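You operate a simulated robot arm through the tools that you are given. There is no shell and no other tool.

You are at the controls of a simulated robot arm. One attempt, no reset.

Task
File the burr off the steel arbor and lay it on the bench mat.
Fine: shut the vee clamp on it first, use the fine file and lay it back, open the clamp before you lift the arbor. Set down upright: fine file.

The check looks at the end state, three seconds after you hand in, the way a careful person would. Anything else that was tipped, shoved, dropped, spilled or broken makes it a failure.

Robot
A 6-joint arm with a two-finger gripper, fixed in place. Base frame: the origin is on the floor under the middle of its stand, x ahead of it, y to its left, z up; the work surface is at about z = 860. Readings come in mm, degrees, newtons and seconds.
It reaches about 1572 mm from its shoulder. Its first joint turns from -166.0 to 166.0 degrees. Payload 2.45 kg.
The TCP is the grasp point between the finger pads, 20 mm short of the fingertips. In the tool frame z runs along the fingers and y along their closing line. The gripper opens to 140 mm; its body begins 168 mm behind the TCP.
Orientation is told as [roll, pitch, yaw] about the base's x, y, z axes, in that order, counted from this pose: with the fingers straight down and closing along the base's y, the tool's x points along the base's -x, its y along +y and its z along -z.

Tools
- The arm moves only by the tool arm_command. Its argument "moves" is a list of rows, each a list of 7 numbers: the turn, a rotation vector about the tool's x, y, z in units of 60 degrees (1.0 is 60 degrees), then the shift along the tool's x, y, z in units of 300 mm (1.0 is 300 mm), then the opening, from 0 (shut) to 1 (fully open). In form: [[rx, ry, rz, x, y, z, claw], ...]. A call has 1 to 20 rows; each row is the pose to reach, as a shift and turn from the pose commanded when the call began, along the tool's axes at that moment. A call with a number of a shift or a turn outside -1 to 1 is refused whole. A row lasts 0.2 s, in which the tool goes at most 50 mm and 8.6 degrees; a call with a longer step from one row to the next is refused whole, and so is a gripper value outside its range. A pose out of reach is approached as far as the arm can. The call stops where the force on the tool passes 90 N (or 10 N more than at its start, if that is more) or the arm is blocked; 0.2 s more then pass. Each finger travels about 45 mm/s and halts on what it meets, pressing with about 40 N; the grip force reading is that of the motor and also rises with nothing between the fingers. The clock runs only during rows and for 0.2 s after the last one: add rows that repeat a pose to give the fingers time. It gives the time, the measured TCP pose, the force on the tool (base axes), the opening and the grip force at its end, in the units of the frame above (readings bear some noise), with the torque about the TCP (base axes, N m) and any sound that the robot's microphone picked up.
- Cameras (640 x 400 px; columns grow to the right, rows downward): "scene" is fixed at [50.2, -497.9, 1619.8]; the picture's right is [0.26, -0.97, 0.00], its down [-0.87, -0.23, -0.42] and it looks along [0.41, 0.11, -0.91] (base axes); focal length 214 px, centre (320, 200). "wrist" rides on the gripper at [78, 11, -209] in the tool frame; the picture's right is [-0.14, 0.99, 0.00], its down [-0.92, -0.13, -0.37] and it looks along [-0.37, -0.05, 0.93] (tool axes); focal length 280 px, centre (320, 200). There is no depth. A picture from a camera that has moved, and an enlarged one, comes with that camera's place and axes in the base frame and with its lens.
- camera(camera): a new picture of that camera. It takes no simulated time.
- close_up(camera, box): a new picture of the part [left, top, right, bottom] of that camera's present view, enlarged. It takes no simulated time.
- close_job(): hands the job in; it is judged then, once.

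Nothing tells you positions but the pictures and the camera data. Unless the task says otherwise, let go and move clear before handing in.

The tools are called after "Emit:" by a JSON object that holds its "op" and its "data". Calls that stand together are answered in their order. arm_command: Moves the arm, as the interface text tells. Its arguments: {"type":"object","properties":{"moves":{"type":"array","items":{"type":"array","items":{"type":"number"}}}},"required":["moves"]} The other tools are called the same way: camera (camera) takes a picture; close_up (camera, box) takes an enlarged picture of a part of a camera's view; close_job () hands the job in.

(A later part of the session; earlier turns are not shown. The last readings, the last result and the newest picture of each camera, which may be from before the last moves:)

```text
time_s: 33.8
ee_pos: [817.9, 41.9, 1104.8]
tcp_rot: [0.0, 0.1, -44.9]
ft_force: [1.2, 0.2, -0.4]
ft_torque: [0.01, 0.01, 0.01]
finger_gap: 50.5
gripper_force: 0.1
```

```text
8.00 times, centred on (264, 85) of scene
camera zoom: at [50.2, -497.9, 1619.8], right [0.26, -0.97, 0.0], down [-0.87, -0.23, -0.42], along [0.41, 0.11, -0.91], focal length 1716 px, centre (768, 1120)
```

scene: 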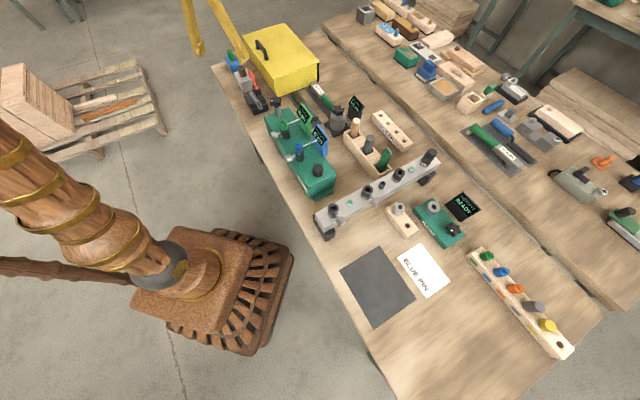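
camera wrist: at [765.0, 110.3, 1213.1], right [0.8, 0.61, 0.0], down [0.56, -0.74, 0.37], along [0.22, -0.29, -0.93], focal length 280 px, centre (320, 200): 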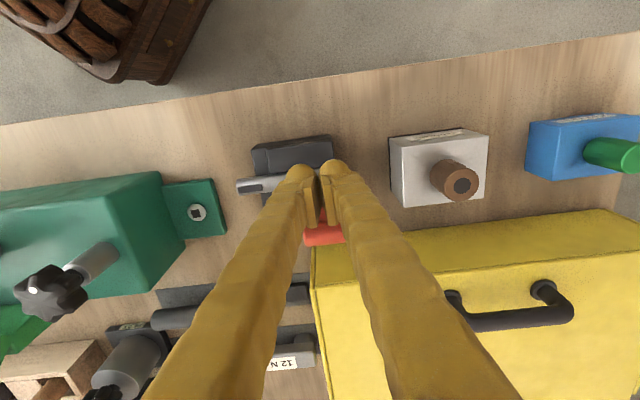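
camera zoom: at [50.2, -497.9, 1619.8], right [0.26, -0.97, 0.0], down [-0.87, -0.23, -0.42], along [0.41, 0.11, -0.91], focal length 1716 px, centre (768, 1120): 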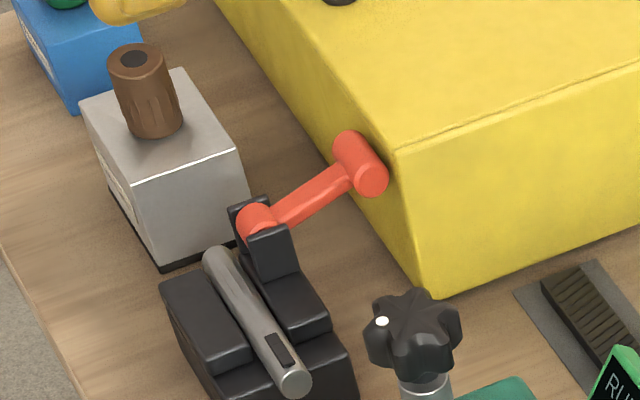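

The lever rests near the box face; I need to know whether it reached its own stop or is leaning on the box. I zoom in on that gap.

Emit:
{"op": "close_up", "data": {"camera": "scene", "box": [258, 74, 274, 90]}}

Emit:
{"op": "close_up", "data": {"camera": "wrist", "box": [305, 150, 355, 240]}}

Emit:
{"op": "close_up", "data": {"camera": "wrist", "box": [275, 100, 335, 170]}}

```text
16.00 times, centred on (266, 82) of scene
camera zoom: at [50.2, -497.9, 1619.8], right [0.26, -0.97, 0.0], down [-0.87, -0.23, -0.42], along [0.41, 0.11, -0.91], focal length 3432 px, centre (1184, 2088)
```

zoom: 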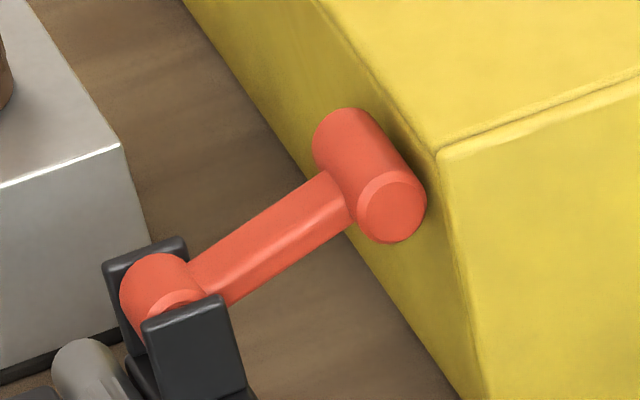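

```text
4.44 times, centred on (330, 195) of wrist
camera zoom: at [772.3, 103.8, 1313.2], right [0.8, 0.61, 0.0], down [0.56, -0.74, 0.37], along [0.22, -0.29, -0.93], focal length 1246 px, centre (276, 222)
```

zoom: 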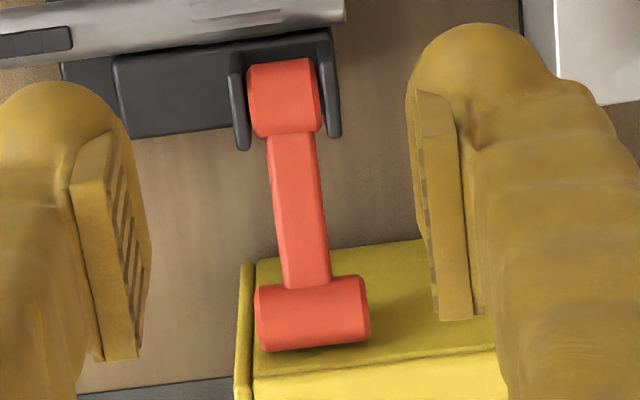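

```text
5.71 times, centred on (305, 135) of wrist
camera zoom: at [772.3, 103.8, 1313.2], right [0.8, 0.61, 0.0], down [0.56, -0.74, 0.37], along [0.22, -0.29, -0.93], focal length 1602 px, centre (406, 571)
```

zoom: 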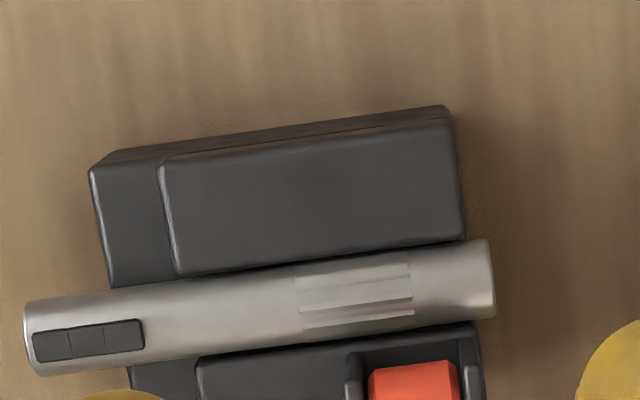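

It is very close to the box face. I move the camera straight above the gap to measure it properly.

Emit:
{"op": "arm_command", "data": {"moves": [[0, 0, 0, -0.126, -0.008, -0.05, 0.5], [0, 0, 0, -0.252, -0.016, -0.05, 0.6], [0, 0, 0, -0.378, -0.024, -0.05, 0.7], [0, 0, 0, -0.504, -0.032, -0.05, 0.8], [0, 0, 0, -0.629, -0.04, -0.05, 0.9]]}}

Emit:
{"op": "camera", "data": {"camera": "wrist"}}

Emit:
{"op": "close_up", "data": {"camera": "wrist", "box": [290, 50, 350, 120]}}

```text
time_s: 35.0
ee_pos: [943.6, -99.0, 1122.7]
tcp_rot: [0.0, 0.0, -44.8]
ft_force: [0.1, -0.3, -0.4]
ft_torque: [-0.02, -0.03, 0.02]
finger_gap: 125.8
gripper_force: 0.0
```

```text
taken
camera wrist: at [895.8, -35.9, 1331.2], right [0.8, 0.61, 0.0], down [0.56, -0.74, 0.37], along [0.22, -0.29, -0.93], focal length 280 px, centre (320, 200)
```

wrist: 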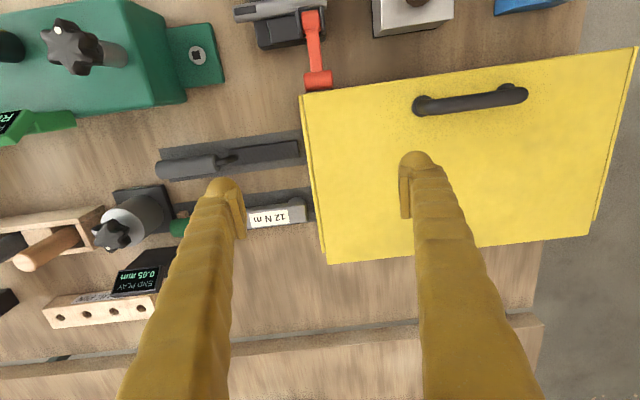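

```text
5.71 times, centred on (320, 85) of wrist
camera zoom: at [895.8, -35.9, 1331.2], right [0.8, 0.61, 0.0], down [0.56, -0.74, 0.37], along [0.22, -0.29, -0.93], focal length 1602 px, centre (320, 857)
```

zoom: 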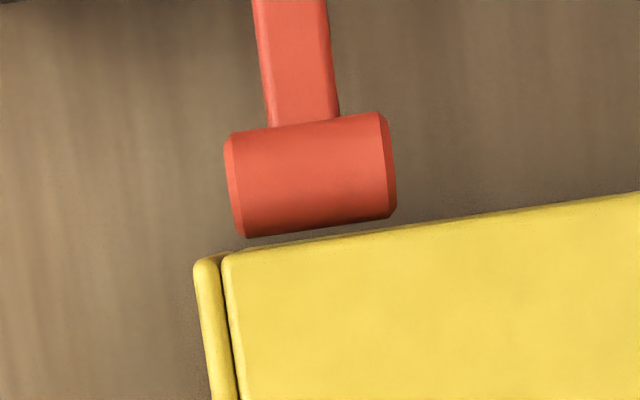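

There is a clear gap of about 3–4 mm between crossbar and box, so the lever is at its own stop and the clamp is shut. Next I go for the file: first rotate halfway back, high above the bench.

Emit:
{"op": "arm_command", "data": {"moves": [[0, 0, -0.125, -0.003, -0.053, 0, 1], [0, 0, -0.25, -0.006, -0.106, 0, 1], [0, 0, -0.375, -0.009, -0.159, 0, 1], [0, 0, -0.5, -0.011, -0.211, 0, 1], [0, 0, -0.625, -0.014, -0.264, 0, 1], [0, 0, -0.75, -0.017, -0.317, 0, 1]]}}

```text
time_s: 36.4
ee_pos: [880.2, -170.5, 1120.9]
tcp_rot: [0.1, -0.1, 0.4]
ft_force: [-0.2, 0.2, -0.4]
ft_torque: [0.02, 0.02, 0.02]
finger_gap: 140.1
gripper_force: 0.1
```

Now rotate the rest to 45° and hover over the file handle with the fingers narrowed to about 60 mm.

Emit:
{"op": "arm_command", "data": {"moves": [[0, 0, -0.124, 0.037, -0.041, 0.034, 0.9], [0, 0, -0.248, 0.075, -0.083, 0.068, 0.8], [0, 0, -0.372, 0.112, -0.124, 0.102, 0.7], [0, 0, -0.497, 0.149, -0.165, 0.135, 0.6], [0, 0, -0.621, 0.187, -0.207, 0.169, 0.5], [0, 0, -0.745, 0.224, -0.248, 0.203, 0.43], [0, 0, -0.745, 0.224, -0.248, 0.203, 0.43]]}}

Emit:
{"op": "camera", "data": {"camera": "wrist"}}

Emit:
{"op": "close_up", "data": {"camera": "wrist", "box": [250, 100, 390, 240]}}

```text
time_s: 38.0
ee_pos: [813.8, -246.5, 1059.2]
tcp_rot: [0.0, -0.1, 45.0]
ft_force: [-0.4, 0.0, -0.9]
ft_torque: [0.0, 0.01, 0.02]
finger_gap: 60.1
gripper_force: 0.1
```

```text
taken
camera wrist: at [750.7, -293.5, 1267.4], right [-0.6, 0.8, 0.0], down [0.74, 0.56, 0.37], along [0.29, 0.22, -0.93], focal length 280 px, centre (320, 200)
```

wrist: 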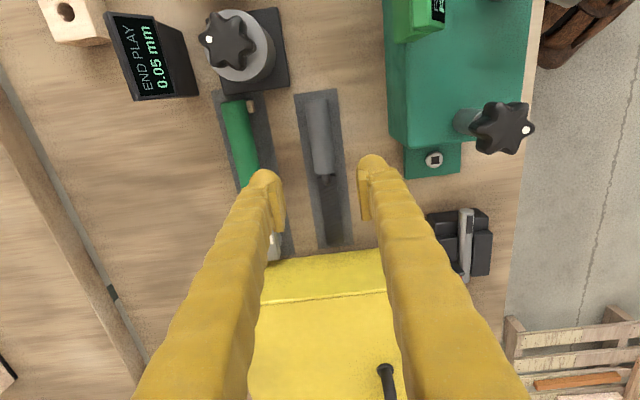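

```text
2.86 times, centred on (320, 170) of wrist
camera zoom: at [750.7, -293.5, 1267.4], right [-0.6, 0.8, 0.0], down [0.74, 0.56, 0.37], along [0.29, 0.22, -0.93], focal length 801 px, centre (320, 286)
```

zoom: 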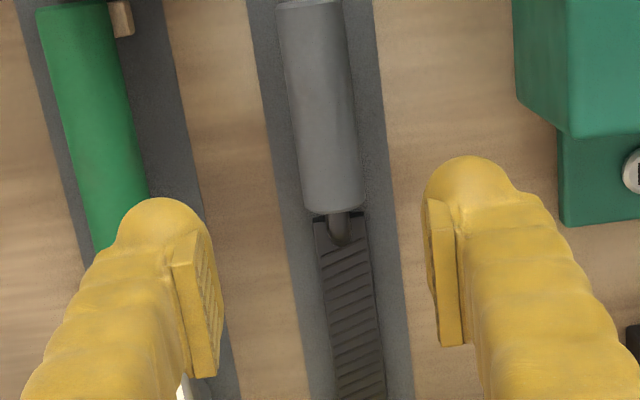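

The handle's axis is about 4 mm to the camera's right of my current line; I correct that and descend so the fingertips stop a few millimetres above the mat.

Emit:
{"op": "arm_command", "data": {"moves": [[0, 0, 0, -0.006, 0.015, 0.13, 0.43], [0, 0, 0, -0.006, 0.015, 0.26, 0.43], [0, 0, 0, -0.006, 0.015, 0.38, 0.43], [0, 0, 0, -0.006, 0.015, 0.47, 0.43], [0, 0, 0, -0.006, 0.015, 0.53, 0.43], [0, 0, 0, -0.006, 0.015, 0.56, 0.43], [0, 0, 0, -0.006, 0.015, 0.56, 0.43]]}}

Emit:
{"op": "camera", "data": {"camera": "wrist"}}

Emit:
{"op": "close_up", "data": {"camera": "wrist", "box": [250, 130, 390, 270]}}

Emit:
{"op": "close_up", "data": {"camera": "scene", "box": [280, 70, 360, 140]}}

```text
time_s: 39.6
ee_pos: [812.6, -242.0, 890.8]
tcp_rot: [0.0, 0.0, 44.8]
ft_force: [-0.3, 0.2, -0.3]
ft_torque: [0.02, -0.02, -0.02]
finger_gap: 60.0
gripper_force: 0.1
```

```text
taken
camera wrist: at [750.3, -289.7, 1098.3], right [-0.6, 0.8, 0.0], down [0.74, 0.56, 0.37], along [0.29, 0.22, -0.93], focal length 280 px, centre (320, 200)
```

wrist: 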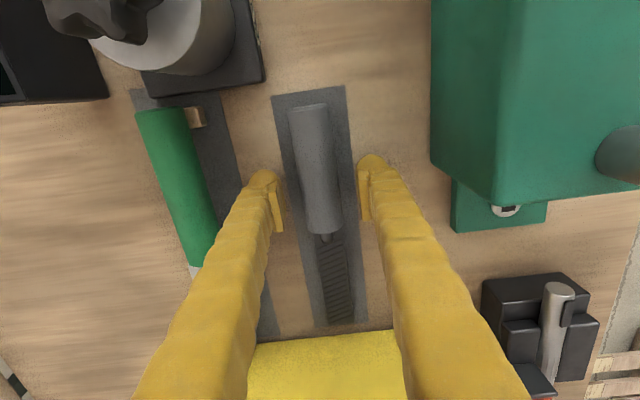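

```text
2.86 times, centred on (320, 200) of wrist
camera zoom: at [750.3, -289.7, 1098.3], right [-0.6, 0.8, 0.0], down [0.74, 0.56, 0.37], along [0.29, 0.22, -0.93], focal length 801 px, centre (320, 200)
```

zoom: 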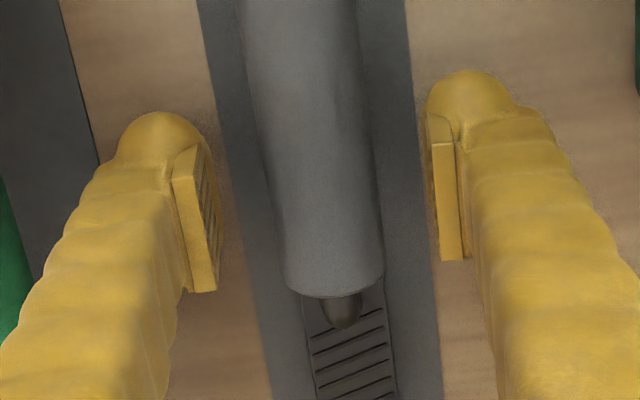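

```text
5.71 times, centred on (320, 105) of scene
camera zoom: at [50.2, -497.9, 1619.8], right [0.26, -0.97, 0.0], down [-0.87, -0.23, -0.42], along [0.41, 0.11, -0.91], focal length 1226 px, centre (320, 743)
```

zoom: 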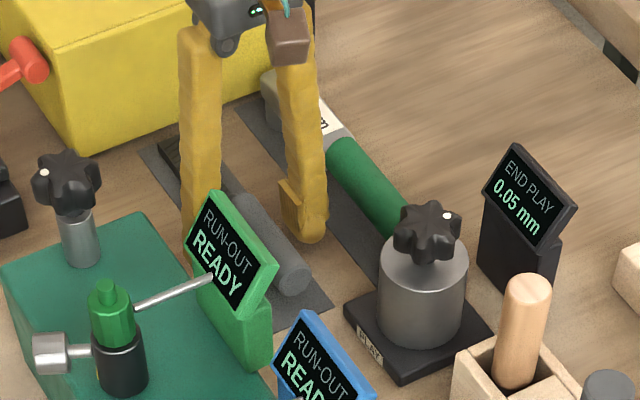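

The fingers straddle the handle evenly. I lower 3 mm more and close.

Emit:
{"op": "arm_command", "data": {"moves": [[0, 0, 0, 0, 0, 0.01, 0.43], [0, 0, 0, 0, 0, 0.01, 0.3], [0, 0, 0, 0, 0, 0.01, 0.15], [0, 0, 0, 0, 0, 0.01, 0.05], [0, 0, 0, 0, 0, 0.01, 0.05], [0, 0, 0, 0, 0, 0.01, 0.05]]}}

Emit:
{"op": "close_up", "data": {"camera": "wrist", "box": [250, 130, 390, 270]}}

```text
time_s: 41.0
ee_pos: [812.0, -242.1, 887.7]
tcp_rot: [0.1, -0.1, 44.8]
ft_force: [-2.0, 1.9, 3.2]
ft_torque: [0.67, -0.23, 0.51]
finger_gap: 25.4
gripper_force: 40.0
```

```text
2.86 times, centred on (320, 200) of wrist
camera zoom: at [749.9, -289.6, 1096.2], right [-0.6, 0.8, 0.0], down [0.74, 0.56, 0.37], along [0.29, 0.22, -0.93], focal length 801 px, centre (320, 200)
```

zoom: 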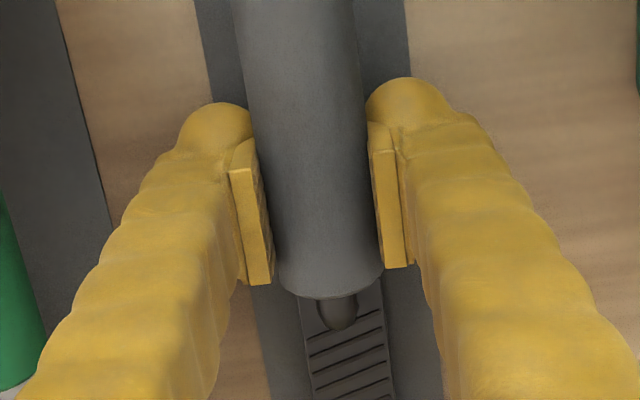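

The handle is gripped (gap 25.4 mm). I lift slowly straight up and check that the file stays level.

Emit:
{"op": "arm_command", "data": {"moves": [[0, 0, 0, 0, 0, -0.015, 0.05], [0, 0, 0, 0, 0, -0.03, 0.05], [0, 0, 0, 0, 0, -0.06, 0.05], [0, 0, 0, 0, 0, -0.1, 0.05], [0, 0, 0, 0, 0, -0.15, 0.05], [0, 0, 0, 0, 0, -0.2, 0.05]]}}

Emit:
{"op": "camera", "data": {"camera": "wrist"}}

Emit:
{"op": "close_up", "data": {"camera": "scene", "box": [270, 60, 350, 130]}}

```text
time_s: 42.4
ee_pos: [810.7, -242.5, 946.5]
tcp_rot: [0.0, -0.1, 44.7]
ft_force: [-1.3, 2.5, -2.5]
ft_torque: [0.11, 0.41, 0.44]
finger_gap: 25.2
gripper_force: 39.6
```

```text
taken
camera wrist: at [749.1, -289.1, 1155.1], right [-0.6, 0.8, 0.0], down [0.74, 0.56, 0.37], along [0.29, 0.22, -0.93], focal length 280 px, centre (320, 200)
```

wrist: 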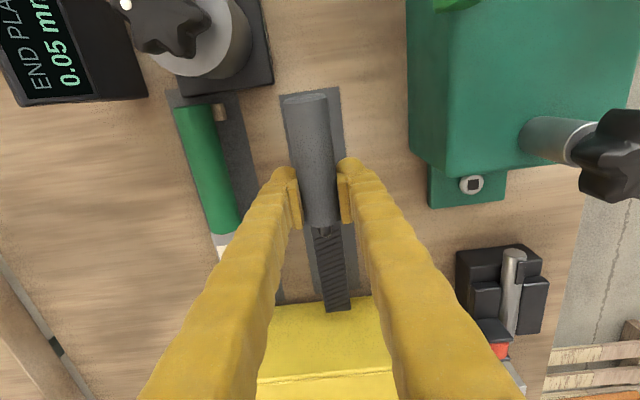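

```text
5.71 times, centred on (310, 95) of scene
camera zoom: at [50.2, -497.9, 1619.8], right [0.26, -0.97, 0.0], down [-0.87, -0.23, -0.42], along [0.41, 0.11, -0.91], focal length 1226 px, centre (377, 800)
```

zoom: 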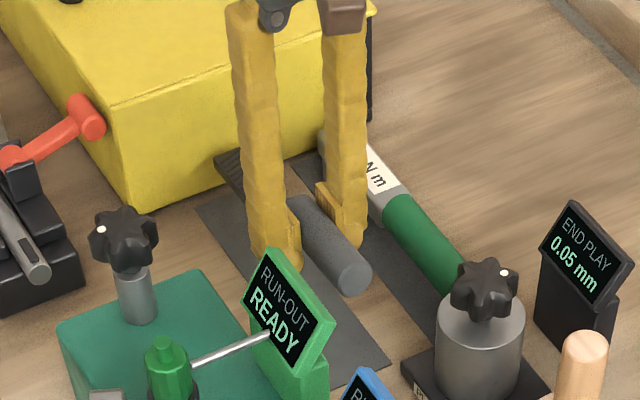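

The file came up level. I raise to about z 1080, then carry it across to above the arbor, well clear of the knob.

Emit:
{"op": "arm_command", "data": {"moves": [[0, 0, 0, 0, 0, -0.11, 0.05], [0, 0, 0, 0, 0, -0.22, 0.05], [0, 0, 0, 0, 0, -0.33, 0.05], [0, 0, 0, 0, 0, -0.445, 0.05], [0, 0, 0, -0.043, 0.109, -0.445, 0.05], [0, 0, 0, -0.086, 0.219, -0.445, 0.05], [0, 0, 0, -0.13, 0.328, -0.445, 0.05], [0, 0, 0, -0.173, 0.437, -0.445, 0.05], [0, 0, 0, -0.216, 0.547, -0.445, 0.05], [0, 0, 0, -0.259, 0.656, -0.445, 0.05], [0, 0, 0, -0.259, 0.656, -0.445, 0.05]]}}

Emit:
{"op": "camera", "data": {"camera": "wrist"}}

Emit:
{"op": "close_up", "data": {"camera": "scene", "box": [220, 40, 320, 130]}}

```text
time_s: 44.8
ee_pos: [727.7, -48.5, 1084.1]
tcp_rot: [0.0, -0.2, 44.9]
ft_force: [-0.3, 0.6, -2.7]
ft_torque: [-0.15, 0.14, 0.03]
finger_gap: 25.4
gripper_force: 40.0
```

```text
taken
camera wrist: at [665.8, -95.3, 1292.4], right [-0.6, 0.8, 0.0], down [0.74, 0.56, 0.37], along [0.29, 0.22, -0.93], focal length 280 px, centre (320, 200)
```

wrist: 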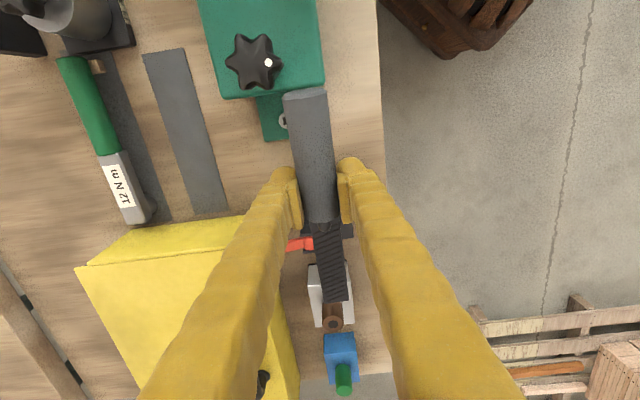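

```text
4.44 times, centred on (270, 85) of scene
camera zoom: at [50.2, -497.9, 1619.8], right [0.26, -0.97, 0.0], down [-0.87, -0.23, -0.42], along [0.41, 0.11, -0.91], focal length 953 px, centre (542, 711)
```

zoom: 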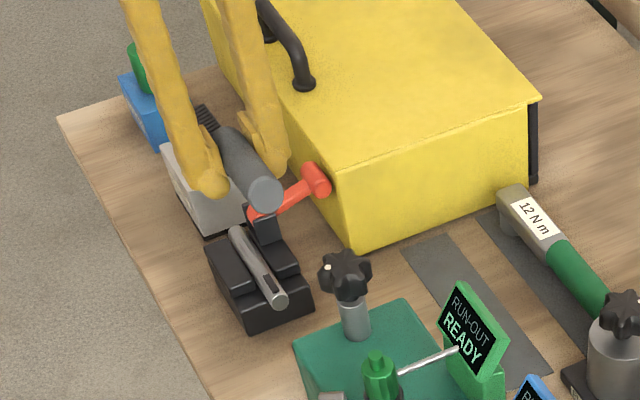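

The file is above the arbor, blade tip about 40 mm past the burr along the arbor's axis. I shift 2 mm away from the bracket ear and lower until the blade is about 14 mm above the arbor.

Emit:
{"op": "arm_command", "data": {"moves": [[0, 0, 0, 0, 0.007, 0.12, 0.05], [0, 0, 0, 0, 0.007, 0.24, 0.05], [0, 0, 0, 0, 0.007, 0.35, 0.05], [0, 0, 0, 0, 0.007, 0.41, 0.05], [0, 0, 0, 0, 0.007, 0.447, 0.05], [0, 0, 0, 0, 0.007, 0.447, 0.05]]}}

Emit:
{"op": "camera", "data": {"camera": "wrist"}}

Emit:
{"op": "close_up", "data": {"camera": "scene", "box": [230, 60, 290, 120]}}

Emit:
{"op": "close_up", "data": {"camera": "wrist", "box": [260, 170, 400, 330]}}

```text
time_s: 46.2
ee_pos: [726.6, -46.8, 947.4]
tcp_rot: [-0.1, -0.1, 44.7]
ft_force: [0.1, 0.6, -0.2]
ft_torque: [0.08, -0.03, -0.01]
finger_gap: 25.6
gripper_force: 39.9
```

```text
taken
camera wrist: at [665.2, -93.9, 1155.7], right [-0.6, 0.8, 0.0], down [0.74, 0.56, 0.37], along [0.29, 0.22, -0.93], focal length 280 px, centre (320, 200)
```

wrist: 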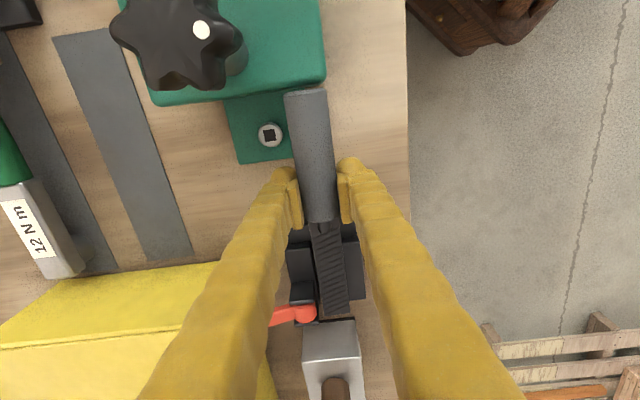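

```text
6.67 times, centred on (260, 90) of scene
camera zoom: at [50.2, -497.9, 1619.8], right [0.26, -0.97, 0.0], down [-0.87, -0.23, -0.42], along [0.41, 0.11, -0.91], focal length 1430 px, centre (720, 933)
```

zoom: 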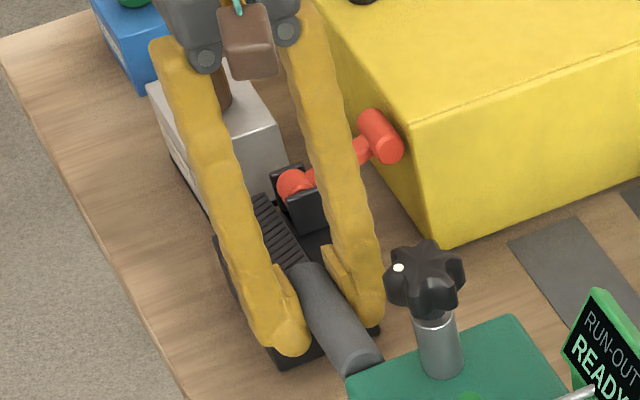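

```text
2.50 times, centred on (330, 250) of wrist
camera zoom: at [665.2, -93.9, 1155.7], right [-0.6, 0.8, 0.0], down [0.74, 0.56, 0.37], along [0.29, 0.22, -0.93], focal length 701 px, centre (295, 75)
```

zoom: 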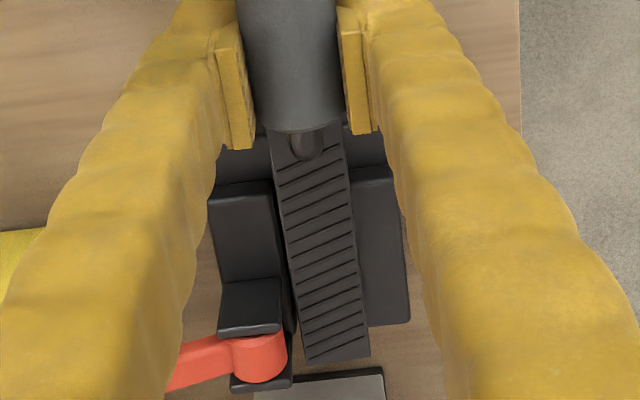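

The blade sits over the arbor beside the ear, and the fixture block end is about 27 mm behind the handle, so I must only stroke forward from here. I lower in small steps and watch the vertical force for contact.

Emit:
{"op": "arm_command", "data": {"moves": [[0, 0, 0, 0, 0, 0.005, 0.05], [0, 0, 0, 0, 0, 0.01, 0.05], [0, 0, 0, 0, 0, 0.015, 0.05], [0, 0, 0, 0, 0, 0.015, 0.05], [0, 0, 0, 0, 0, 0.015, 0.05]]}}

```text
time_s: 47.4
ee_pos: [728.4, -45.8, 943.4]
tcp_rot: [0.0, -0.1, 44.9]
ft_force: [-4.4, -0.7, 19.1]
ft_torque: [0.24, -0.3, 0.09]
finger_gap: 25.6
gripper_force: 40.1
```

Contact (19 N) came only about 27 mm ahead of the grip, i.e. the handle's front touches the arbor's near end rather than the blade touching the burr. I lift a little, pull back 10 mm toward the fixture side (still clear) and check.

Emit:
{"op": "arm_command", "data": {"moves": [[0, 0, 0, 0, 0, -0.01, 0.05], [0, 0, 0, 0, 0, -0.025, 0.05], [0, 0, 0, 0.018, 0, -0.025, 0.05], [0, 0, 0, 0.037, 0, -0.025, 0.05], [0, 0, 0, 0.037, 0, -0.025, 0.05]]}}

Emit:
{"op": "camera", "data": {"camera": "wrist"}}

Emit:
{"op": "close_up", "data": {"camera": "scene", "box": [235, 70, 285, 120]}}

```text
time_s: 48.6
ee_pos: [720.2, -53.5, 949.9]
tcp_rot: [0.0, -0.2, 44.8]
ft_force: [41.1, 51.9, -2.2]
ft_torque: [-0.31, -0.19, 1.27]
finger_gap: 25.5
gripper_force: 39.8
```

```text
taken
camera wrist: at [657.4, -99.8, 1158.9], right [-0.6, 0.8, 0.0], down [0.74, 0.56, 0.37], along [0.3, 0.22, -0.93], focal length 280 px, centre (320, 200)
```

wrist: 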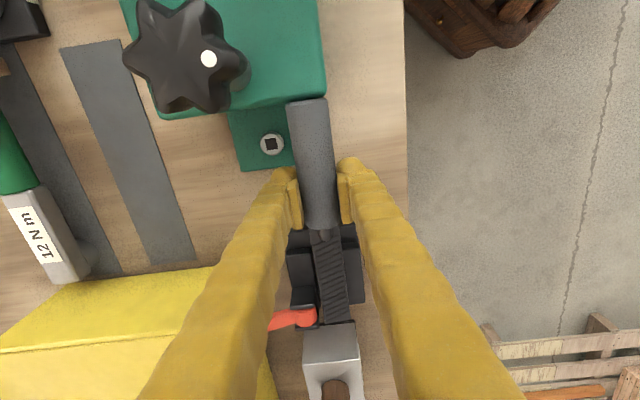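

```text
8.00 times, centred on (260, 95) of scene
camera zoom: at [50.2, -497.9, 1619.8], right [0.26, -0.97, 0.0], down [-0.87, -0.23, -0.42], along [0.41, 0.11, -0.91], focal length 1716 px, centre (800, 1040)
```

zoom: 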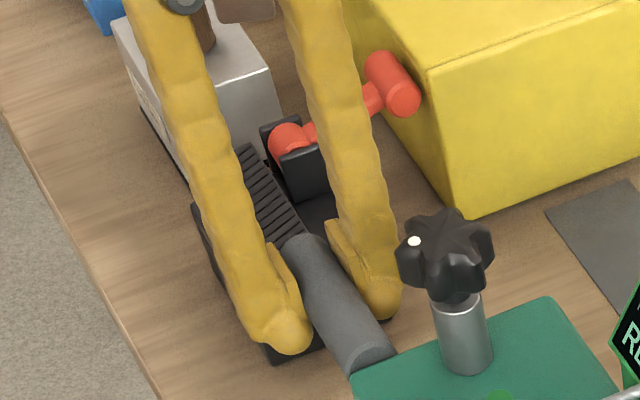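

The handle's rear end has met the green fixture block (66 N along the axis) — too little room behind. I move forward again at once to release it.

Emit:
{"op": "arm_command", "data": {"moves": [[0, 0, 0, -0.02, 0, 0, 0.05], [0, 0, 0, -0.035, 0, -0.01, 0.05], [0, 0, 0, -0.035, 0, -0.05, 0.05], [0, 0, 0, -0.035, 0, -0.15, 0.05]]}}

Emit:
{"op": "camera", "data": {"camera": "wrist"}}

Emit:
{"op": "close_up", "data": {"camera": "scene", "box": [250, 80, 410, 180]}}

```text
time_s: 49.6
ee_pos: [725.6, -47.2, 996.0]
tcp_rot: [0.1, 0.1, 44.7]
ft_force: [-1.6, 1.9, -3.8]
ft_torque: [0.02, 0.49, 0.45]
finger_gap: 24.8
gripper_force: 40.2
```

```text
taken
camera wrist: at [663.3, -94.1, 1203.6], right [-0.6, 0.8, 0.0], down [0.74, 0.56, 0.37], along [0.29, 0.22, -0.93], focal length 280 px, centre (320, 200)
```

wrist: 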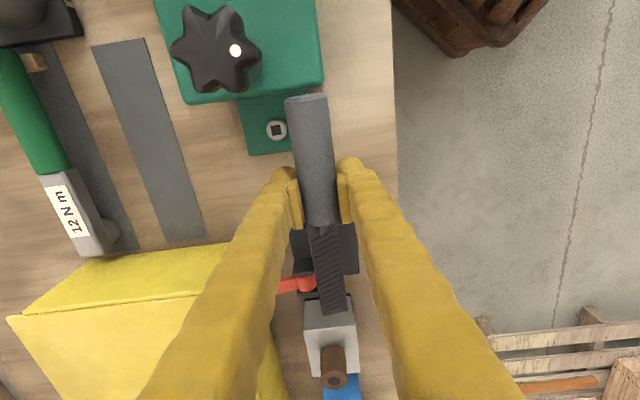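

```text
4.00 times, centred on (330, 130) of scene
camera zoom: at [50.2, -497.9, 1619.8], right [0.26, -0.97, 0.0], down [-0.87, -0.23, -0.42], along [0.41, 0.11, -0.91], focal length 858 px, centre (280, 480)
```

zoom: 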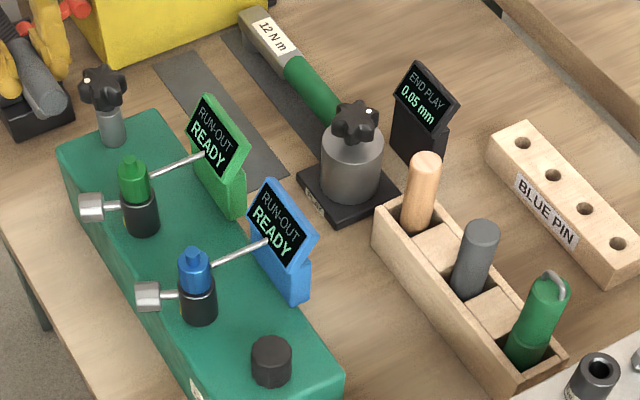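

The fixture did not shift. There is too little room for the handle between fixture and arbor, so I'll instead bring the file in from the open outer side, blade pointing across the arbor; I raise it and turn it in two 45° steps.

Emit:
{"op": "arm_command", "data": {"moves": [[0, 0, 0, 0, 0, -0.15, 0.05], [0, 0, 0, 0, 0, -0.297, 0.05], [0, 0, 0.124, -0.028, 0.048, -0.297, 0.05], [0, 0, 0.248, -0.056, 0.096, -0.297, 0.05], [0, 0, 0.373, -0.084, 0.144, -0.297, 0.05], [0, 0, 0.497, -0.113, 0.193, -0.297, 0.05], [0, 0, 0.621, -0.141, 0.241, -0.297, 0.05], [0, 0, 0.745, -0.169, 0.289, -0.297, 0.05]]}}

```text
time_s: 51.4
ee_pos: [701.6, 50.9, 1084.4]
tcp_rot: [0.1, 0.1, 0.0]
ft_force: [0.0, -0.3, -2.6]
ft_torque: [0.04, 0.23, -0.02]
finger_gap: 25.0
gripper_force: 40.0
```

Now the second 45°, moving to the outer side of the clamp.

Emit:
{"op": "arm_command", "data": {"moves": [[0, 0, 0.125, 0.003, 0.053, 0, 0.05], [0, 0, 0.25, 0.006, 0.106, 0, 0.05], [0, 0, 0.375, 0.009, 0.159, 0, 0.05], [0, 0, 0.5, 0.013, 0.211, 0, 0.05], [0, 0, 0.625, 0.016, 0.264, 0, 0.05], [0, 0, 0.75, 0.019, 0.317, 0, 0.05]]}}

Emit:
{"op": "camera", "data": {"camera": "wrist"}}

Emit:
{"op": "close_up", "data": {"camera": "wrist", "box": [240, 180, 400, 340]}}

Emit:
{"op": "close_up", "data": {"camera": "scene", "box": [190, 40, 290, 130]}}

```text
time_s: 52.8
ee_pos: [695.6, 147.1, 1084.5]
tcp_rot: [0.1, 0.0, -45.0]
ft_force: [0.7, -0.9, -2.6]
ft_torque: [0.12, 0.13, 0.01]
finger_gap: 25.1
gripper_force: 39.6
```

```text
taken
camera wrist: at [648.8, 209.5, 1293.3], right [0.8, 0.6, 0.0], down [0.56, -0.74, 0.37], along [0.22, -0.29, -0.93], focal length 280 px, centre (320, 200)
```

wrist: 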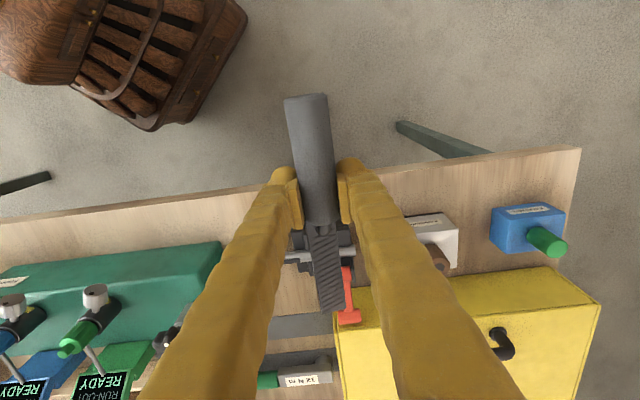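

```text
2.50 times, centred on (320, 260) of wrist
camera zoom: at [648.8, 209.5, 1293.3], right [0.8, 0.6, 0.0], down [0.56, -0.74, 0.37], along [0.22, -0.29, -0.93], focal length 701 px, centre (320, 50)
```

zoom: 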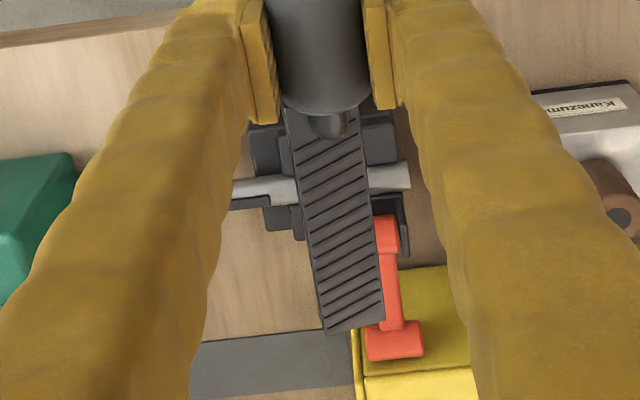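

```text
4.44 times, centred on (240, 85) of scene
camera zoom: at [50.2, -497.9, 1619.8], right [0.26, -0.97, 0.0], down [-0.87, -0.23, -0.42], along [0.41, 0.11, -0.91], focal length 953 px, centre (676, 711)
```

zoom: 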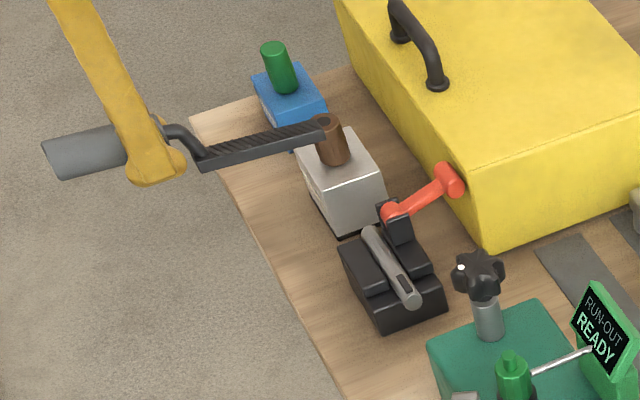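

The scene camera now shows the file side-on: offset tang, blade below the handle. I zoom in there to check how level the blade hangs before lowering.

Emit:
{"op": "close_up", "data": {"camera": "scene", "box": [195, 55, 275, 105]}}

Emit:
{"op": "close_up", "data": {"camera": "scene", "box": [225, 60, 270, 90]}}

```text
8.00 times, centred on (235, 80) of scene
camera zoom: at [50.2, -497.9, 1619.8], right [0.26, -0.97, 0.0], down [-0.87, -0.23, -0.42], along [0.41, 0.11, -0.91], focal length 1716 px, centre (1000, 1160)
```

zoom: 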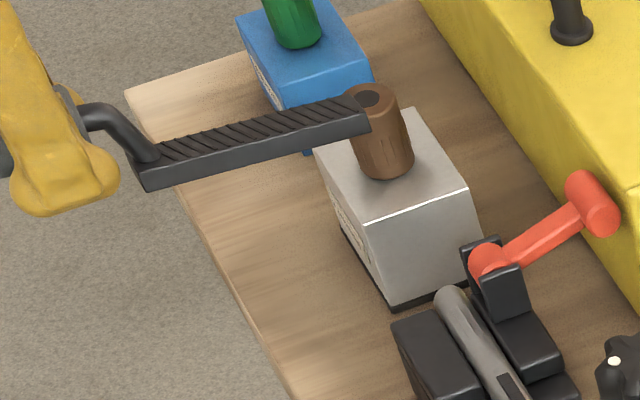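

```text
13.33 times, centred on (248, 75) of scene
camera zoom: at [50.2, -497.9, 1619.8], right [0.26, -0.97, 0.0], down [-0.87, -0.23, -0.42], along [0.41, 0.11, -0.91], focal length 2860 px, centre (1287, 1867)
```

zoom: 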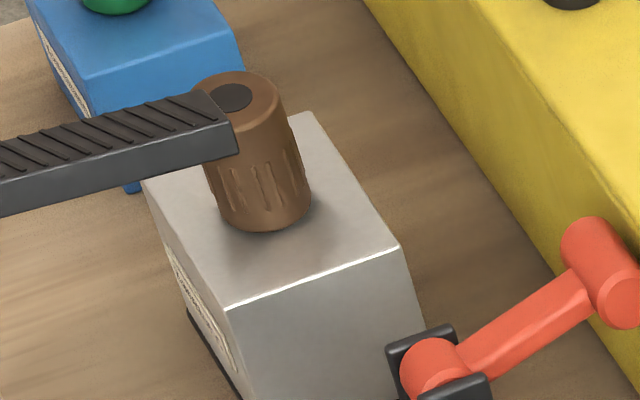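

The blade hangs nose-down by about 4–5°, so I tilt the tool to level it while lowering it to about 20 mm above the arbor, tip still short of the bracket.

Emit:
{"op": "arm_command", "data": {"moves": [[0, -0.02, 0, -0.008, 0.004, 0.1, 0.05], [0, -0.04, 0, -0.016, 0.008, 0.2, 0.05], [0, -0.06, 0, -0.025, 0.013, 0.3, 0.05], [0, -0.075, 0, -0.033, 0.017, 0.37, 0.05], [0, -0.075, 0, -0.033, 0.017, 0.398, 0.05], [0, -0.075, 0, -0.033, 0.017, 0.398, 0.05]]}}

Emit:
{"op": "close_up", "data": {"camera": "wrist", "box": [240, 180, 400, 340]}}

Emit:
{"op": "close_up", "data": {"camera": "scene", "box": [215, 60, 295, 120]}}

```text
time_s: 54.2
ee_pos: [706.9, 143.5, 965.7]
tcp_rot: [0.1, -4.5, -45.0]
ft_force: [0.2, 0.0, -3.1]
ft_torque: [0.15, 0.15, 0.0]
finger_gap: 25.3
gripper_force: 40.1
```

```text
2.50 times, centred on (320, 260) of wrist
camera zoom: at [648.0, 216.9, 1167.6], right [0.8, 0.61, 0.01], down [0.54, -0.72, 0.44], along [0.27, -0.34, -0.9], focal length 701 px, centre (320, 50)
```

zoom: 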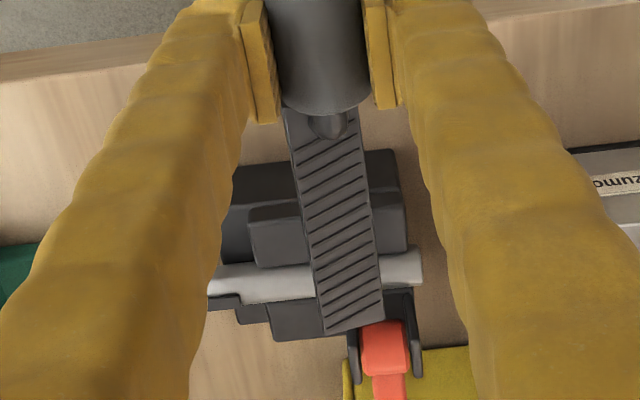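

```text
6.67 times, centred on (255, 90) of scene
camera zoom: at [50.2, -497.9, 1619.8], right [0.26, -0.97, 0.0], down [-0.87, -0.23, -0.42], along [0.41, 0.11, -0.91], focal length 1430 px, centre (753, 933)
```

zoom: 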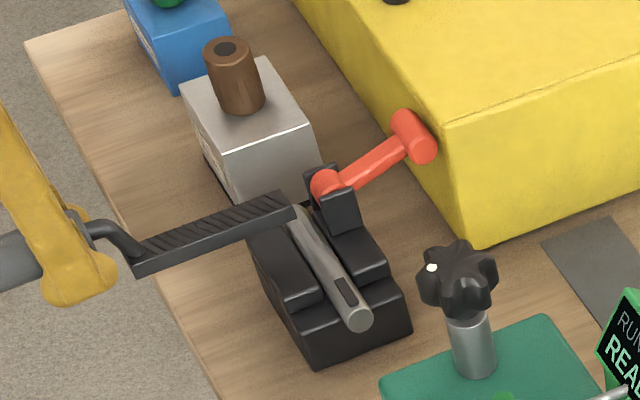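

The blade is now level, pointing straight across the arbor, tip about 10 mm short of it. I move the tip forward about 16 mm (stopping short of the bracket) and down 12 mm.

Emit:
{"op": "arm_command", "data": {"moves": [[0, 0, 0, -0.027, 0, 0.002, 0.05], [0, 0, 0, -0.053, 0, 0.004, 0.05], [0, 0, 0, -0.052, 0, 0.024, 0.05], [0, 0, 0, -0.05, 0, 0.044, 0.05], [0, 0, 0, -0.05, 0, 0.044, 0.05]]}}

Emit:
{"op": "close_up", "data": {"camera": "wrist", "box": [240, 180, 400, 340]}}

Emit:
{"op": "close_up", "data": {"camera": "scene", "box": [235, 70, 285, 115]}}

```text
time_s: 55.4
ee_pos: [717.7, 129.8, 954.2]
tcp_rot: [0.0, -4.6, -44.9]
ft_force: [1.1, -0.1, -2.9]
ft_torque: [0.16, 0.16, -0.01]
finger_gap: 24.9
gripper_force: 40.1
```

```text
2.50 times, centred on (320, 260) of wrist
camera zoom: at [659.5, 205.0, 1155.5], right [0.8, 0.61, 0.01], down [0.54, -0.72, 0.44], along [0.27, -0.34, -0.9], focal length 701 px, centre (320, 50)
```

zoom: 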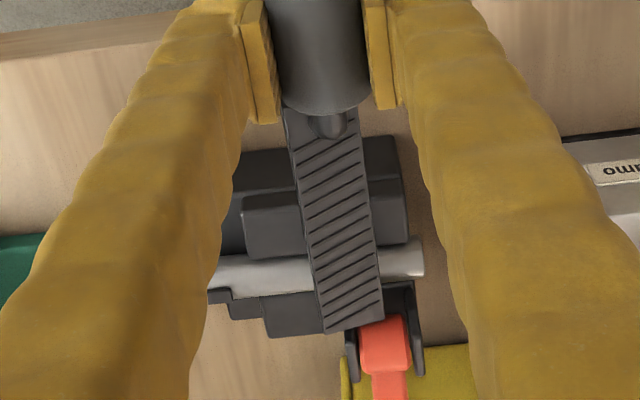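

```text
8.89 times, centred on (260, 92) of scene
camera zoom: at [50.2, -497.9, 1619.8], right [0.26, -0.97, 0.0], down [-0.87, -0.23, -0.42], along [0.41, 0.11, -0.91], focal length 1906 px, centre (853, 1156)
```

zoom: 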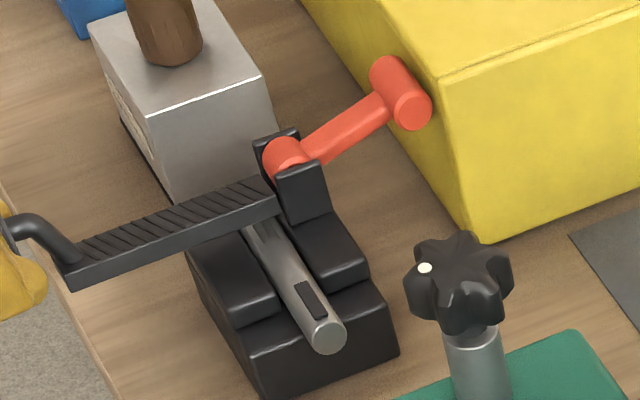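

The tip is about 8 mm short of the bracket ear and over the arbor. I lower a few millimetres at a time, watching the vertical force.

Emit:
{"op": "arm_command", "data": {"moves": [[0, 0, 0, 0.0004, 0, 0.005, 0.05], [0, 0, 0, 0.0008, 0, 0.01, 0.05], [0, 0, 0, 0.001, 0, 0.013, 0.05], [0, 0, 0, 0.001, 0, 0.013, 0.05]]}}

```text
time_s: 56.4
ee_pos: [717.4, 131.6, 949.7]
tcp_rot: [0.1, -4.5, -44.9]
ft_force: [-0.9, -0.3, -3.2]
ft_torque: [0.16, 0.16, 0.03]
finger_gap: 25.4
gripper_force: 39.8
```

Emit:
{"op": "arm_command", "data": {"moves": [[0, 0, 0, 0.0004, 0, 0.005, 0.05], [0, 0, 0, 0.0008, 0, 0.01, 0.05], [0, 0, 0, 0.0008, 0, 0.01, 0.05]]}}

```text
time_s: 57.2
ee_pos: [716.7, 132.0, 946.6]
tcp_rot: [0.1, -4.6, -44.9]
ft_force: [-0.9, 1.5, 3.8]
ft_torque: [-0.37, -0.47, -0.02]
finger_gap: 25.3
gripper_force: 40.4
```

Light contact: about 7 N at roughly the arbor's distance along the blade. I check the picture before stroking.

Emit:
{"op": "close_up", "data": {"camera": "scene", "box": [235, 70, 285, 115]}}

Emit:
{"op": "close_up", "data": {"camera": "wrist", "box": [270, 230, 370, 330]}}

```text
8.89 times, centred on (260, 92) of scene
camera zoom: at [50.2, -497.9, 1619.8], right [0.26, -0.97, 0.0], down [-0.87, -0.23, -0.42], along [0.41, 0.11, -0.91], focal length 1906 px, centre (853, 1156)
```

zoom: 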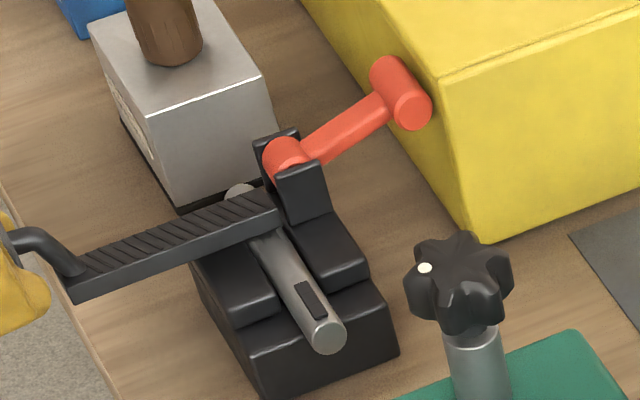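

```text
4.00 times, centred on (320, 280) of wrist
camera zoom: at [658.3, 205.8, 1148.5], right [0.8, 0.61, 0.01], down [0.54, -0.72, 0.44], along [0.27, -0.34, -0.9], focal length 1122 px, centre (320, -120)
```

zoom: 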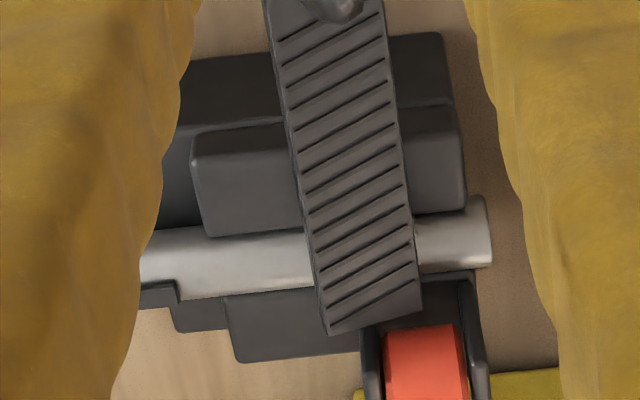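

The blade lies flat across the burr. I make one cycle of sideways strokes along the burr (about 30 mm of travel) and check forces.

Emit:
{"op": "arm_command", "data": {"moves": [[0, 0, 0, 0, 0.015, 0, 0.05], [0, 0, 0, 0, 0.03, 0, 0.05], [0, 0, 0, 0, 0.04, 0, 0.05], [0, 0, 0, 0, 0.025, 0, 0.05], [0, 0, 0, 0, 0.01, 0, 0.05], [0, 0, 0, 0, -0.005, 0, 0.05], [0, 0, 0, 0, -0.02, 0, 0.05], [0, 0, 0, 0, -0.035, 0, 0.05], [0, 0, 0, 0, -0.05, 0, 0.05], [0, 0, 0, 0, -0.035, 0, 0.05], [0, 0, 0, 0, -0.02, 0, 0.05], [0, 0, 0, 0, -0.005, 0, 0.05], [0, 0, 0, 0, 0, 0, 0.05]]}}

Emit:
{"op": "close_up", "data": {"camera": "wrist", "box": [270, 230, 370, 330]}}

Emit:
{"op": "close_up", "data": {"camera": "scene", "box": [235, 70, 285, 115]}}

```text
time_s: 60.0
ee_pos: [717.0, 131.1, 946.6]
tcp_rot: [0.1, -4.6, -44.9]
ft_force: [0.5, -0.5, -2.4]
ft_torque: [0.17, 0.14, -0.01]
finger_gap: 25.2
gripper_force: 39.9
```

```text
4.00 times, centred on (320, 280) of wrist
camera zoom: at [658.7, 205.3, 1148.5], right [0.8, 0.61, 0.01], down [0.54, -0.72, 0.44], along [0.27, -0.34, -0.9], focal length 1122 px, centre (320, -120)
```

zoom: 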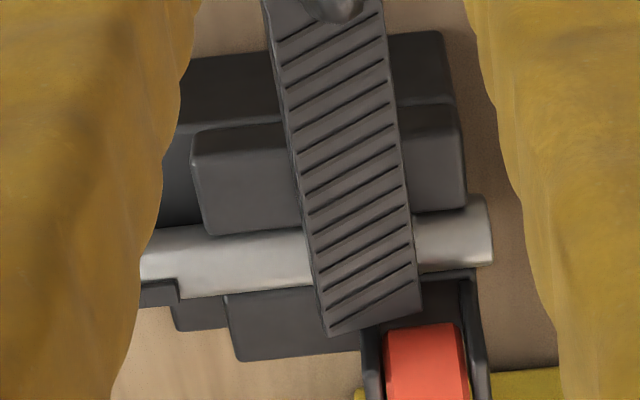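

```text
8.89 times, centred on (260, 92) of scene
camera zoom: at [50.2, -497.9, 1619.8], right [0.26, -0.97, 0.0], down [-0.87, -0.23, -0.42], along [0.41, 0.11, -0.91], focal length 1906 px, centre (853, 1156)
```

zoom: 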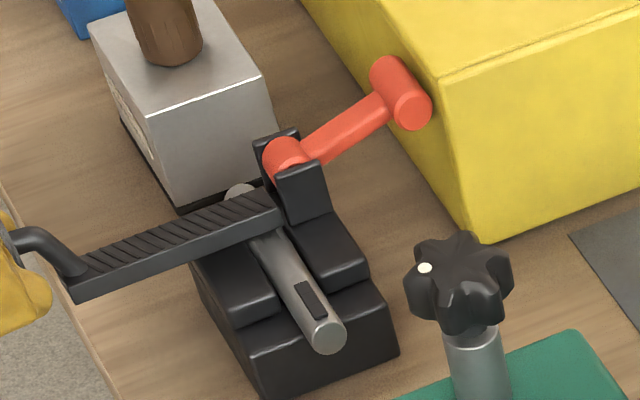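

After the strokes the contact force vanished at the same height and the burr's edge that peeked out beside the blade is gone. I lift the file and back off to inspect the arbor.

Emit:
{"op": "arm_command", "data": {"moves": [[0, 0, 0, -0.003, 0, -0.03, 0.05], [0, 0, 0, -0.005, 0, -0.06, 0.05], [0, 0, 0, 0.1, 0, -0.1, 0.05], [0, 0, 0, 0.22, 0, -0.12, 0.05], [0, 0, 0, 0.22, 0, -0.12, 0.05]]}}

Emit:
{"op": "camera", "data": {"camera": "wrist"}}

Emit:
{"op": "close_up", "data": {"camera": "scene", "box": [240, 80, 280, 115]}}

Emit:
{"op": "close_up", "data": {"camera": "wrist", "box": [280, 270, 380, 370]}}

```text
time_s: 61.2
ee_pos: [668.7, 178.3, 976.2]
tcp_rot: [0.0, -4.5, -44.8]
ft_force: [-0.4, 0.7, -3.2]
ft_torque: [0.19, 0.17, 0.03]
finger_gap: 25.2
gripper_force: 40.3
```

```text
taken
camera wrist: at [609.4, 253.8, 1178.9], right [0.8, 0.61, 0.01], down [0.54, -0.72, 0.44], along [0.27, -0.34, -0.9], focal length 280 px, centre (320, 200)
```

wrist: 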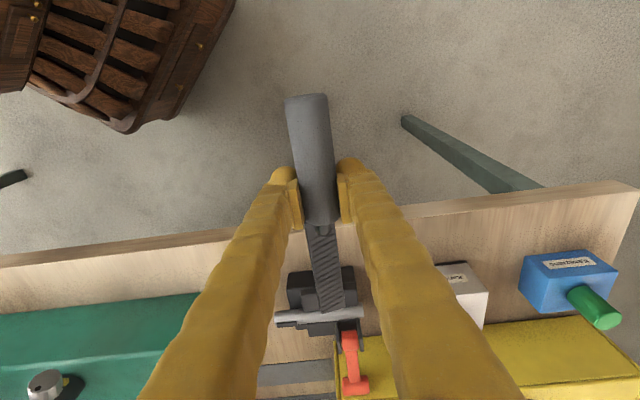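

```text
11.43 times, centred on (260, 98) of scene
camera zoom: at [50.2, -497.9, 1619.8], right [0.26, -0.97, 0.0], down [-0.87, -0.23, -0.42], along [0.41, 0.11, -0.91], focal length 2451 px, centre (1006, 1371)
```

zoom: 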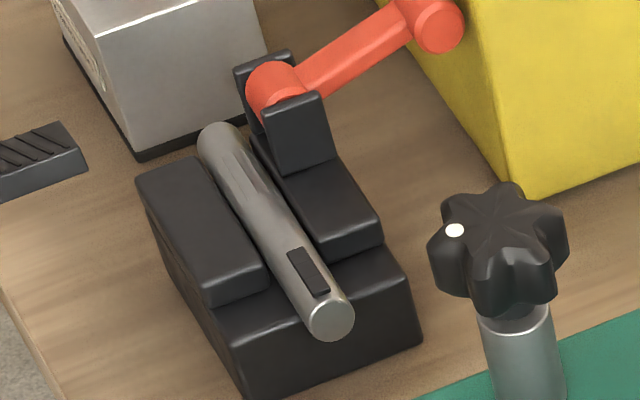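

```text
4.00 times, centred on (330, 320) of wrist
camera zoom: at [609.4, 253.8, 1178.9], right [0.8, 0.61, 0.01], down [0.54, -0.72, 0.44], along [0.27, -0.34, -0.9], focal length 1122 px, centre (280, -280)
```

zoom: 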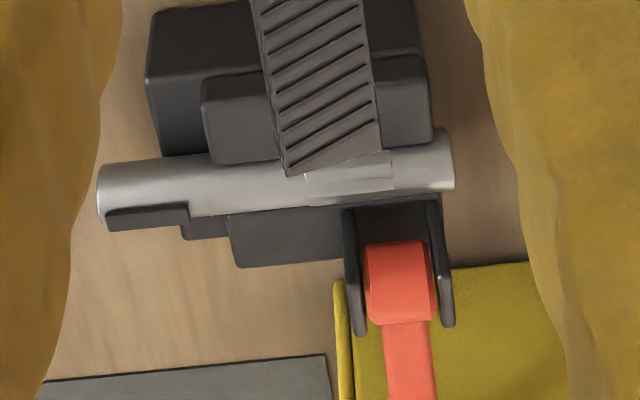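

There is still a patch where the burr was; I zoom in to see whether the raised ridges remain.

Emit:
{"op": "close_up", "data": {"camera": "wrist", "box": [325, 295, 365, 330]}}

Emit:
{"op": "close_up", "data": {"camera": "scene", "box": [248, 84, 268, 104]}}

```text
11.43 times, centred on (345, 312) of wrist
camera zoom: at [609.4, 253.8, 1178.9], right [0.8, 0.61, 0.01], down [0.54, -0.72, 0.44], along [0.27, -0.34, -0.9], focal length 3204 px, centre (34, -1086)
```

zoom: 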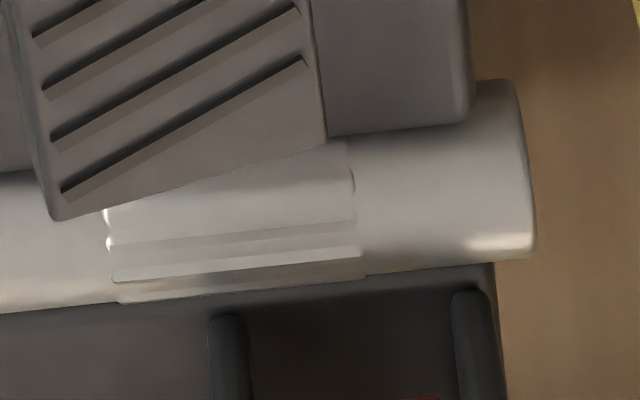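

```text
16.00 times, centred on (258, 94) of scene
camera zoom: at [50.2, -497.9, 1619.8], right [0.26, -0.97, 0.0], down [-0.87, -0.23, -0.42], along [0.41, 0.11, -0.91], focal length 3432 px, centre (1312, 1896)
```

zoom: 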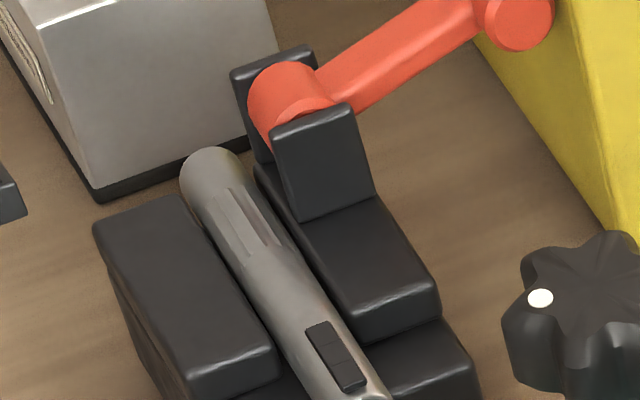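

The raised strips seem still partly there, so more strokes are needed with slightly more pressure. I return to the same spot, about 1 mm lower, and stroke again.

Emit:
{"op": "arm_command", "data": {"moves": [[0, 0, 0, -0.12, 0, 0.02, 0.05], [0, 0, 0, -0.225, 0, 0.06, 0.05], [0, 0, 0, -0.222, 0, 0.1, 0.05], [0, 0, 0, -0.22, 0, 0.12, 0.05], [0, 0, 0, -0.22, 0, 0.123, 0.05], [0, 0, 0, -0.22, 0, 0.123, 0.05]]}}

```text
time_s: 62.6
ee_pos: [718.3, 129.4, 945.8]
tcp_rot: [0.0, -4.5, -44.8]
ft_force: [4.2, -2.4, 9.2]
ft_torque: [-1.0, -1.24, 0.09]
finger_gap: 25.2
gripper_force: 41.1
```

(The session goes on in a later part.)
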